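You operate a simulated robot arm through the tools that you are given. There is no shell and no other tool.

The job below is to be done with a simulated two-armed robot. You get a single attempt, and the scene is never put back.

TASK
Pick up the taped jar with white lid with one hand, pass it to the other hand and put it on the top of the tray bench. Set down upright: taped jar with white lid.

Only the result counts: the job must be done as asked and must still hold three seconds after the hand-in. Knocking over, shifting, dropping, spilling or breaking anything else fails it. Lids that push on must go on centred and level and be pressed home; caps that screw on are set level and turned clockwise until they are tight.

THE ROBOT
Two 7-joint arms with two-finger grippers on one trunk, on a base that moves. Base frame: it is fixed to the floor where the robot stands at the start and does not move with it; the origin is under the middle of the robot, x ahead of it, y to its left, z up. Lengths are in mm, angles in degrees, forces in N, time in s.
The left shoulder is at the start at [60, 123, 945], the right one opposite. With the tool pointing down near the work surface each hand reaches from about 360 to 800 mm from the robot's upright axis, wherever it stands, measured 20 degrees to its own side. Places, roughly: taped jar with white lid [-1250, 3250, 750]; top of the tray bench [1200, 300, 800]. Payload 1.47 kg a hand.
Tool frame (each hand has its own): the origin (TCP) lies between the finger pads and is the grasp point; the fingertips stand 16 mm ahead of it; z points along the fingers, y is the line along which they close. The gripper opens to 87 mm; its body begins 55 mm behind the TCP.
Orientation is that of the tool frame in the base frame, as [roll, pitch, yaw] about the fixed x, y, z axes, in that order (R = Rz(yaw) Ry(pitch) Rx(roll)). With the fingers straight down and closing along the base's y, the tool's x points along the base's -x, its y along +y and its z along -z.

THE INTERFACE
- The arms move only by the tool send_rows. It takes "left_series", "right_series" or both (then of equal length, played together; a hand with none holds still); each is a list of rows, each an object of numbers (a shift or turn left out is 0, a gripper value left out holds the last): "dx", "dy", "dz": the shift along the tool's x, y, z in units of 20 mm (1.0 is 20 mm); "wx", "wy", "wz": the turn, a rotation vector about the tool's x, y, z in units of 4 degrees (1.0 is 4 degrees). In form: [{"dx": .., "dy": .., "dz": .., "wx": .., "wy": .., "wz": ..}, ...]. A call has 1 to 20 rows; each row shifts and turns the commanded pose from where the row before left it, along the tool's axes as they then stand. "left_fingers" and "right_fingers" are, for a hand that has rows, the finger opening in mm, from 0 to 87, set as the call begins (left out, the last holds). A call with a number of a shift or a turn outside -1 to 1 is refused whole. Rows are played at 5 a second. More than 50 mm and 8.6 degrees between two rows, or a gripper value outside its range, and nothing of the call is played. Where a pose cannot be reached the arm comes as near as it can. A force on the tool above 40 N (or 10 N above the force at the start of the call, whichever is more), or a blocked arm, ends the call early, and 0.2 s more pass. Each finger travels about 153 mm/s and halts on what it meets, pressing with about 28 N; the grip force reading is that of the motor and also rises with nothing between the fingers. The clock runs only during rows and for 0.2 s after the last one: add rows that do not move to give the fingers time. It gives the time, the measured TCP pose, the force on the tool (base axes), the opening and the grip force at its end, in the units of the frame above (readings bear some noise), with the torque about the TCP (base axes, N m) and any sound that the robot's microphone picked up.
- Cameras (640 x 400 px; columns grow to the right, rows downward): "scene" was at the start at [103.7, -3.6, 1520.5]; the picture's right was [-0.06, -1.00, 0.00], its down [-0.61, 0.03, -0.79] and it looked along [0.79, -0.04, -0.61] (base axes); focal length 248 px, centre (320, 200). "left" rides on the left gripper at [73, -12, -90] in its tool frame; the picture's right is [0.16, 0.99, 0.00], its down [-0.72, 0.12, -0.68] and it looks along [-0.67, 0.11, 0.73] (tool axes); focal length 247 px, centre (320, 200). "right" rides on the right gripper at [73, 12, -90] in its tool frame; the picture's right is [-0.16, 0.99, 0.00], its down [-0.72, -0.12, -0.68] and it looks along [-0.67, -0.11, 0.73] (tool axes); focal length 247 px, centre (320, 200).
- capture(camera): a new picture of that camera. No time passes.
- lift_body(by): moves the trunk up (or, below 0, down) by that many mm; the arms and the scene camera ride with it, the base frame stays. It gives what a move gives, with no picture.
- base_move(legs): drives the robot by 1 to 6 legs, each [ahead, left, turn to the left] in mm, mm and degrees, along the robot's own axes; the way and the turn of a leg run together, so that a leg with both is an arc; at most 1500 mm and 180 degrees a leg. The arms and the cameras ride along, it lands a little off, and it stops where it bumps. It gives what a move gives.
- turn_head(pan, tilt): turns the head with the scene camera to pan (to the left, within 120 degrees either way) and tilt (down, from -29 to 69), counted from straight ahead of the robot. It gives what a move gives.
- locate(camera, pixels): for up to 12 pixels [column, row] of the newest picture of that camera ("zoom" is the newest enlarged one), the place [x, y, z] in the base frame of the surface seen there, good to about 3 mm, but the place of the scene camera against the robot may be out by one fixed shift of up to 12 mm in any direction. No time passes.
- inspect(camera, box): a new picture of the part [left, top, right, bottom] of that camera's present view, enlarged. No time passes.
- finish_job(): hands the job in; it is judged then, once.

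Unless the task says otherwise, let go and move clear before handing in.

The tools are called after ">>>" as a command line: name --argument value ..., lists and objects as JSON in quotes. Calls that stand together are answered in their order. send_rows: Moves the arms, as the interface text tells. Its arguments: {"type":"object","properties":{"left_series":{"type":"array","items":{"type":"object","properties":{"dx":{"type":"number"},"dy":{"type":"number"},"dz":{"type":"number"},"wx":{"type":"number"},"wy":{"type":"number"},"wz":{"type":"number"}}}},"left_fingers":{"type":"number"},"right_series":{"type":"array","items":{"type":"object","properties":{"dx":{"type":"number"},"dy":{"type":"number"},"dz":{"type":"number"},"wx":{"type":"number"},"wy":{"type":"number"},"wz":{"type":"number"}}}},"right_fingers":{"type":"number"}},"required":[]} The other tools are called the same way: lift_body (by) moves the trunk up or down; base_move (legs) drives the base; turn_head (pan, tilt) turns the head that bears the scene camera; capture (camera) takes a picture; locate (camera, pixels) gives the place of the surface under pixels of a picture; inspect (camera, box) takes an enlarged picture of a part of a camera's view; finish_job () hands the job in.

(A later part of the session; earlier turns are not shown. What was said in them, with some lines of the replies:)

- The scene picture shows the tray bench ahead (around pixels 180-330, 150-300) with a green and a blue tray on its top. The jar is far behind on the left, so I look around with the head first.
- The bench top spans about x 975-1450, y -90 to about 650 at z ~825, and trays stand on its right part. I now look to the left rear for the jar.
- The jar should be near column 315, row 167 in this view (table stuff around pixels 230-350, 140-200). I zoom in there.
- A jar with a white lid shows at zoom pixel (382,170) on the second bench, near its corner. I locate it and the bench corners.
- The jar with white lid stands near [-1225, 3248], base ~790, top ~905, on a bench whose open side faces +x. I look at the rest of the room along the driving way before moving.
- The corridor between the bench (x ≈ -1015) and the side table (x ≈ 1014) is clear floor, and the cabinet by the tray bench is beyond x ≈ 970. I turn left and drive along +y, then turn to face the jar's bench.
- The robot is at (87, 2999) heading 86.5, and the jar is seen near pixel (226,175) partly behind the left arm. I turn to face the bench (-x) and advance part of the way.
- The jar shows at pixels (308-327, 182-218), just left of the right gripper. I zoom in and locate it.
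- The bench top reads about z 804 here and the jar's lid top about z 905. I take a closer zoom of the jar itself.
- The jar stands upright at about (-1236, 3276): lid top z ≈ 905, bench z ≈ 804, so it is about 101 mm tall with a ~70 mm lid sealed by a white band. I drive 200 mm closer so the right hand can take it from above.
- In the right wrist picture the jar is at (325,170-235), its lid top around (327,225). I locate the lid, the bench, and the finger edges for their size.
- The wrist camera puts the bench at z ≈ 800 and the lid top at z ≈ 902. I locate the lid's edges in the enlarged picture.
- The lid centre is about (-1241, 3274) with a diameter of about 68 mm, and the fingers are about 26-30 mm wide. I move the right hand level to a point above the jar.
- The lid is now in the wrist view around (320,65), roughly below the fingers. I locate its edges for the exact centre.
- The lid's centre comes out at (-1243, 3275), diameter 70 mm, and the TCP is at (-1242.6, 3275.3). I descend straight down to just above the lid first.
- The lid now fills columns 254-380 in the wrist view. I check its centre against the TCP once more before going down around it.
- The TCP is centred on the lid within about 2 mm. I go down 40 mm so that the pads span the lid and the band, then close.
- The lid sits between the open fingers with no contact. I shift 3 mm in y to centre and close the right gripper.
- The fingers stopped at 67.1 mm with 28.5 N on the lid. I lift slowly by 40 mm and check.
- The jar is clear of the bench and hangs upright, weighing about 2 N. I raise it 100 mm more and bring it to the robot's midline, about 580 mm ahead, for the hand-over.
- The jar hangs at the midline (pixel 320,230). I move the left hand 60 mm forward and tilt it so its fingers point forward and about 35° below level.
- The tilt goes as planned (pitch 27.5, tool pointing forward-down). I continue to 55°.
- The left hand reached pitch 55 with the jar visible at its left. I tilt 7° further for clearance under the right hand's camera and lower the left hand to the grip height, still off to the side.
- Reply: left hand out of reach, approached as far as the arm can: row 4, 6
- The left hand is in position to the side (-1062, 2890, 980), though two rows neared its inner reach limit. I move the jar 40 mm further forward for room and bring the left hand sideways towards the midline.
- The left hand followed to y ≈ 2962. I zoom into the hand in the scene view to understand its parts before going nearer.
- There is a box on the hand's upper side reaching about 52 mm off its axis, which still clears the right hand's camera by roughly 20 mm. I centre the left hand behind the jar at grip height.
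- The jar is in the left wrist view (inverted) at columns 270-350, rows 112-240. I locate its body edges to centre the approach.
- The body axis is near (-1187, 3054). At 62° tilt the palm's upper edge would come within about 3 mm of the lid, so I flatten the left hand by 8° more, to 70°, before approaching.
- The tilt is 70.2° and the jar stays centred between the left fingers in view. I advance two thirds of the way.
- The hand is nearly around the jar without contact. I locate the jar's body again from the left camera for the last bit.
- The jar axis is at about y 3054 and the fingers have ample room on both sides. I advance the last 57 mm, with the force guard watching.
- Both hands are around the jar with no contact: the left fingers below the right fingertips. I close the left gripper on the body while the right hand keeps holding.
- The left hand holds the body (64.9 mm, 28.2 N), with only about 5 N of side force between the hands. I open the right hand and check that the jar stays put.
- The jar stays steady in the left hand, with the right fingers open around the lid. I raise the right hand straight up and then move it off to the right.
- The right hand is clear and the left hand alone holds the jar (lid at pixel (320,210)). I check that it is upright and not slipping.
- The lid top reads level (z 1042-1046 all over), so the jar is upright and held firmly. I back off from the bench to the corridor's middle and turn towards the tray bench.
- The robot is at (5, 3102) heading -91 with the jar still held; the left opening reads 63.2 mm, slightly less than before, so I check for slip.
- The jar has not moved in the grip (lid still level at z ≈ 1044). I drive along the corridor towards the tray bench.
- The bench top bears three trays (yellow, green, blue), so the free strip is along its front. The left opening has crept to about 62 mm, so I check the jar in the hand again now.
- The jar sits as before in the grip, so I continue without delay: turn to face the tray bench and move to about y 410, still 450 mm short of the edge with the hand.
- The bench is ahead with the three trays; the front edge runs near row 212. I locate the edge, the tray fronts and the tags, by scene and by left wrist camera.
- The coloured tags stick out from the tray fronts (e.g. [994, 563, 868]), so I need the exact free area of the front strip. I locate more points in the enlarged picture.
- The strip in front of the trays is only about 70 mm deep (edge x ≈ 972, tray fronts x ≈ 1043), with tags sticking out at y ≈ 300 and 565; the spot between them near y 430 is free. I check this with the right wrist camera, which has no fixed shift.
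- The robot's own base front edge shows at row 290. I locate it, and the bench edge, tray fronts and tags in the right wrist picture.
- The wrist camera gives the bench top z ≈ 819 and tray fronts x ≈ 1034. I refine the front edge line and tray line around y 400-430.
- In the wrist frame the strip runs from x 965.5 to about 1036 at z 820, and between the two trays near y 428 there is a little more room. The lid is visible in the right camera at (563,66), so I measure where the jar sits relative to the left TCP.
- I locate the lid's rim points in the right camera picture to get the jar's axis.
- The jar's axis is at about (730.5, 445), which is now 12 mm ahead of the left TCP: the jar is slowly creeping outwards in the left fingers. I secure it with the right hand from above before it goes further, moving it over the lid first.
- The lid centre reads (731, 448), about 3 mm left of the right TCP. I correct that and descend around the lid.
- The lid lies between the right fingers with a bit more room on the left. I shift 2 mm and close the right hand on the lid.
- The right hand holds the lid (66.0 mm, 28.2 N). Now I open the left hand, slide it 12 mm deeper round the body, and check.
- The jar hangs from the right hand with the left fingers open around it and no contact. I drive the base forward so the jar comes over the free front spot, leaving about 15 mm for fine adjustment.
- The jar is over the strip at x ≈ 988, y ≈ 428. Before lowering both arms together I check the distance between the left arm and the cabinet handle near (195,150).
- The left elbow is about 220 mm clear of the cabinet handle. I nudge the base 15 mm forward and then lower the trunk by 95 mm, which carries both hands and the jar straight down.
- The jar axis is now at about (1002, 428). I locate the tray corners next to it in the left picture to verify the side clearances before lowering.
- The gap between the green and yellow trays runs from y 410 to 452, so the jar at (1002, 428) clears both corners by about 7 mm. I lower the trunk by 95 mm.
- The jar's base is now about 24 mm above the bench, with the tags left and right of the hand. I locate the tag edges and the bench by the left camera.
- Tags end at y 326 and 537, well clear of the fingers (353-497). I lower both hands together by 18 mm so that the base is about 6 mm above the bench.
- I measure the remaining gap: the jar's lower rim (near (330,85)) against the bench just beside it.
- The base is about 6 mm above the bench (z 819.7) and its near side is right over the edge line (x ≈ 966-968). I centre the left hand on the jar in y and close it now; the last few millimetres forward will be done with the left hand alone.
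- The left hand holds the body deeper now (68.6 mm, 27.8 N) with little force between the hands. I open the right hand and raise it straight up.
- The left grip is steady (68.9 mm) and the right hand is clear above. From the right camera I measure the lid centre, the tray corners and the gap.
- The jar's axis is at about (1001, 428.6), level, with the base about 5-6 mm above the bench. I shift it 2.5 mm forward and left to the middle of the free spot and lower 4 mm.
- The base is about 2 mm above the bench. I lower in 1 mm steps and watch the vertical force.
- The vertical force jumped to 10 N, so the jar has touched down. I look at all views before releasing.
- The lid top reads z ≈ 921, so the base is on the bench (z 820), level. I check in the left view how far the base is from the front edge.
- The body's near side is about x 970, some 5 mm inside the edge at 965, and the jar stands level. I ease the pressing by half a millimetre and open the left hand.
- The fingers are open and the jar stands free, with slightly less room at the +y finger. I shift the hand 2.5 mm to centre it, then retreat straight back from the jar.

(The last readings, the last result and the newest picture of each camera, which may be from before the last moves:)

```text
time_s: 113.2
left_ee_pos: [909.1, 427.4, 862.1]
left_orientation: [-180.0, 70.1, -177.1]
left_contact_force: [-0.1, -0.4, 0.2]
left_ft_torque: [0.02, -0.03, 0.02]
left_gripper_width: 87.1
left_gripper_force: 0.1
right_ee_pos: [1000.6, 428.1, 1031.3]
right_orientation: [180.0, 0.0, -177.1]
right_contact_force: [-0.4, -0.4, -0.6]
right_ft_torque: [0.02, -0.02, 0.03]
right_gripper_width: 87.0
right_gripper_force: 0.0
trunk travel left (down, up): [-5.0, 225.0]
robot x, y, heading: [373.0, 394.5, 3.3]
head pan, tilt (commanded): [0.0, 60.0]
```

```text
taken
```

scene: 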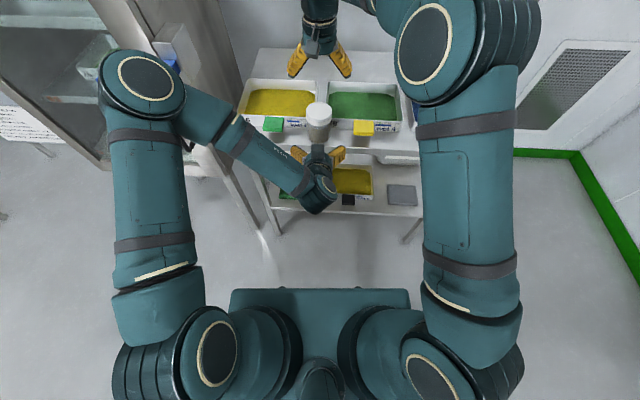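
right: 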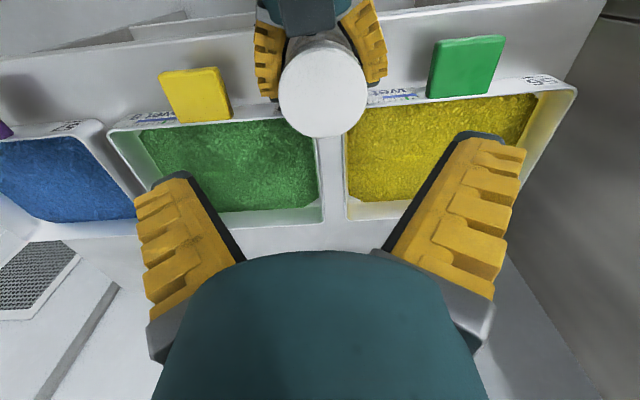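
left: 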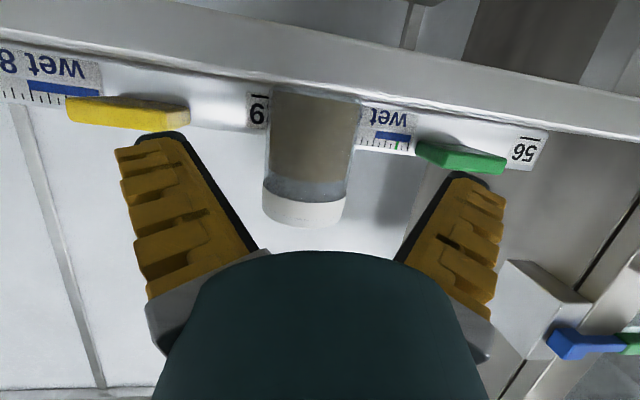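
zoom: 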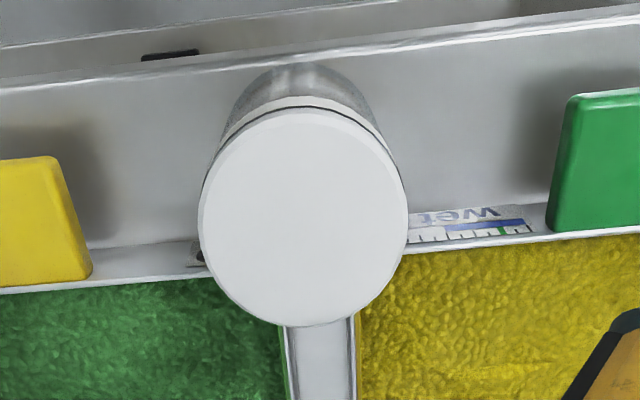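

The jar stands by itself on the bench front strip, with both hands clear. I zoom in on its base against the bench edge from the left and right cameras.

>>> inspect --camera "left" --box '[240, 50, 400, 150]'

>>> locate --camera "zoom" --pixels '[[280, 170], [280, 180], [280, 190], [280, 200], [280, 150], [280, 130], [280, 110], [280, 250], [280, 320], [160, 180], [440, 215], [440, 190]]'

>>> inspect --camera "right" --box '[270, 10, 390, 90]'

>>> locate --camera "zoom" --pixels '[[250, 30], [250, 50], [250, 70], [250, 90], [250, 110], [250, 130], [100, 60], [100, 80], [100, 100], [500, 50], [500, 80], [300, 140]]'

```text
4.00 times, centred on (320, 100) of left
```

zoom: 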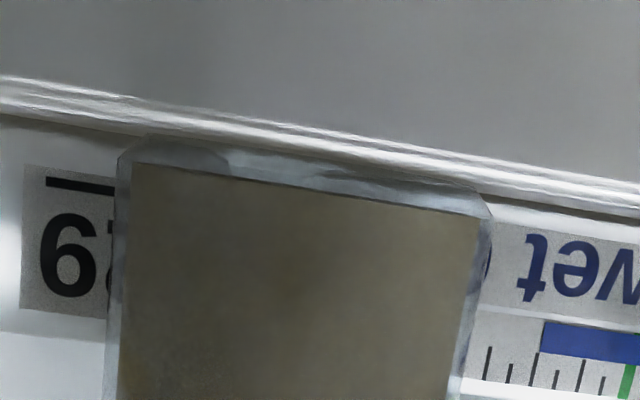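

```text
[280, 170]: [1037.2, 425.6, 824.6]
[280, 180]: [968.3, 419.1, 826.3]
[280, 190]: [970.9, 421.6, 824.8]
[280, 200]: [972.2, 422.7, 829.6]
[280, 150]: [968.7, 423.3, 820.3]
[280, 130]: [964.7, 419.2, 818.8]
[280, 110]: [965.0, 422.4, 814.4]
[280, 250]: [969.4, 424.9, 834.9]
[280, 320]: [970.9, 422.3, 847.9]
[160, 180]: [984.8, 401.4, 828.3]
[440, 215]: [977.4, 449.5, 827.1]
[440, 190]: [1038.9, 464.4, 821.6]
```

```text
5.00 times, centred on (330, 50) of right
```

zoom: 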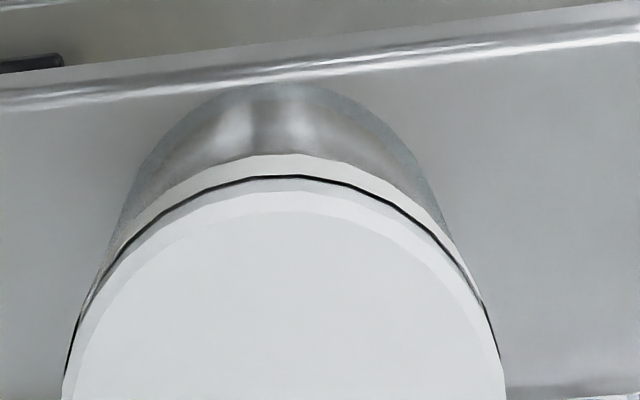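

```text
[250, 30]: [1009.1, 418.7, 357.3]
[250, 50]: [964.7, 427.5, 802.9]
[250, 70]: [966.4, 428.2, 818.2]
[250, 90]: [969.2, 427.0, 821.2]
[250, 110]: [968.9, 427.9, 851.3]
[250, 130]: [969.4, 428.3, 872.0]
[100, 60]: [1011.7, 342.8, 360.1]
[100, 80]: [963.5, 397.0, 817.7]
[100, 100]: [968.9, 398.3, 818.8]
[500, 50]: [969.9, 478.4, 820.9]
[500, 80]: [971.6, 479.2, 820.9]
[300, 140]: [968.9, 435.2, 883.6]
```

The body's near side is at x ≈ 969 and the edge at 965, so the base stands fully on the top, level and clear of the trays. I raise the right hand and back the robot away from the bench.

>>> send_rows --right_series '[{"dz": -1}, {"dz": -1}, {"dz": -1}, {"dz": 0}]'

>>> base_move --legs '[[-250, 0, 0]]'

>>> turn_head --pan 0 --tilt 40

>>> capture --camera "scene"

>>> inspect --camera "scene" --box '[240, 130, 460, 260]'

>>> capture --camera "left"

```text
time_s: 114.2
left_ee_pos: [908.5, 427.9, 862.0]
left_orientation: [-180.0, 69.9, -177.2]
left_contact_force: [-0.4, 0.0, 0.9]
left_ft_torque: [-0.01, 0.01, 0.0]
left_gripper_width: 87.2
left_gripper_force: 0.0
right_ee_pos: [1000.1, 429.1, 1092.0]
right_orientation: [-180.0, -0.1, -177.1]
right_contact_force: [-0.2, 0.0, -0.2]
right_ft_torque: [0.0, 0.0, -0.02]
right_gripper_width: 86.7
right_gripper_force: 0.0
trunk travel left (down, up): [-5.0, 225.0]
robot x, y, heading: [370.5, 396.0, 3.0]
head pan, tilt (commanded): [0.0, 60.0]
```

```text
time_s: 116.0
left_ee_pos: [664.4, 416.5, 862.7]
left_orientation: [179.9, 70.1, -176.9]
left_contact_force: [-0.7, -0.2, -0.7]
left_ft_torque: [-0.04, 0.04, 0.02]
left_gripper_width: 87.1
left_gripper_force: 0.0
right_ee_pos: [754.8, 418.2, 1093.4]
right_orientation: [180.0, 0.0, -176.9]
right_contact_force: [0.2, -0.2, 0.0]
right_ft_torque: [-0.01, -0.05, 0.0]
right_gripper_width: 86.8
right_gripper_force: 0.1
trunk travel left (down, up): [-5.0, 225.0]
robot x, y, heading: [128.8, 379.6, 3.1]
head pan, tilt (commanded): [0.0, 60.0]
```

```text
time_s: 116.8
left_ee_pos: [664.6, 416.5, 861.5]
left_orientation: [179.9, 70.2, -176.9]
left_contact_force: [0.4, 1.0, 0.0]
left_ft_torque: [-0.01, -0.01, -0.02]
left_gripper_width: 86.6
left_gripper_force: 0.1
right_ee_pos: [755.6, 418.2, 1092.0]
right_orientation: [-180.0, -0.1, -177.0]
right_contact_force: [-0.2, 0.3, 0.5]
right_ft_torque: [0.01, -0.03, 0.03]
right_gripper_width: 87.0
right_gripper_force: 0.0
trunk travel left (down, up): [-5.0, 225.0]
robot x, y, heading: [128.6, 381.3, 3.1]
head pan, tilt (commanded): [0.0, 40.0]
```

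```text
taken
```

scene: 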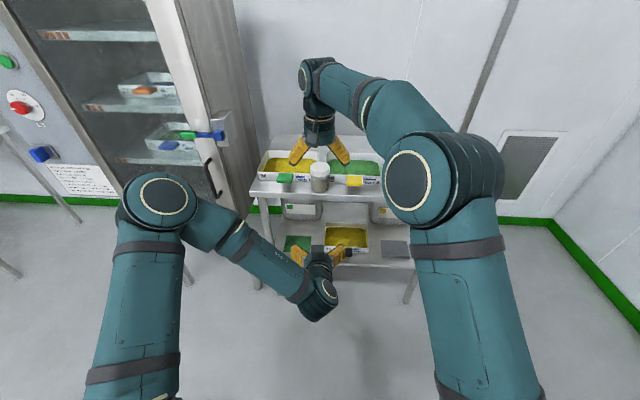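

```text
2.91 times, centred on (350, 195) of scene
```

zoom: 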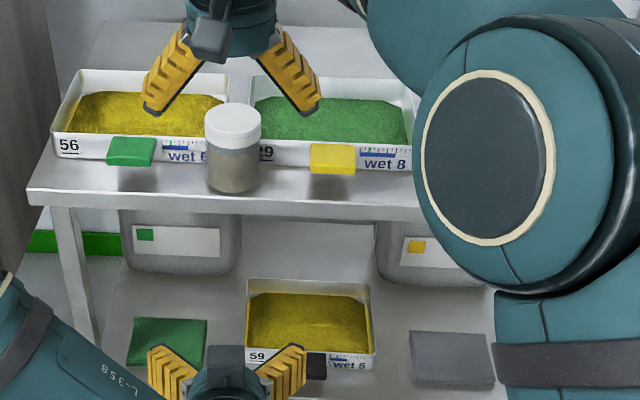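

```text
taken
```

left: 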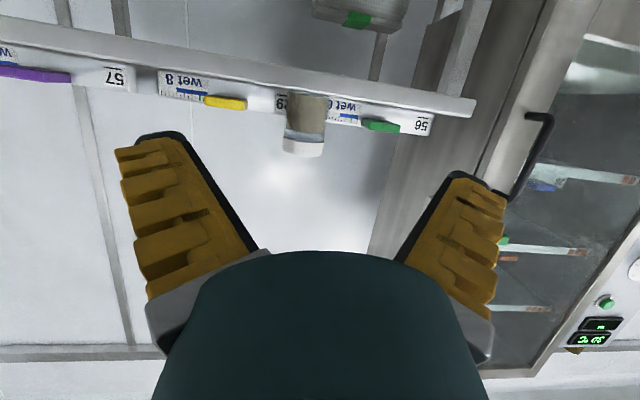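

The pictures show the jar standing upright on the bench top at scene pixel (320,176), between the green and yellow tags. The trays are unmoved and both hands are open and well clear, so I hand the job in.

>>> finish_job

```text
The job is handed in.
```

The taped jar with the white lid is standing upright on top of the tray bench, and I've handed the job in. The verdict hasn't come back.

- **Pick and pass:** The right hand picked the jar up from its bench, and I passed it to the left hand in the air. On the drive the jar started creeping out of the left fingers. Near the tray bench I caught it with the right hand from above and re-gripped deeper with the left, and that grip held steady.
- **Placing:** The left hand set the jar down on the front strip, by the gap between the yellow and green trays. That was the only clear spot I could reach with the jar held from the side.
- **Margins:** The strip is only about 70 mm deep. The jar's body is about 4 mm inside the front edge and roughly 5 mm from the nearest tray corners. The lid read level.
- **Afterwards:** Both hands are open and the robot has backed about 250 mm away. The last pictures show the trays and tags where they were, with nothing knocked over.
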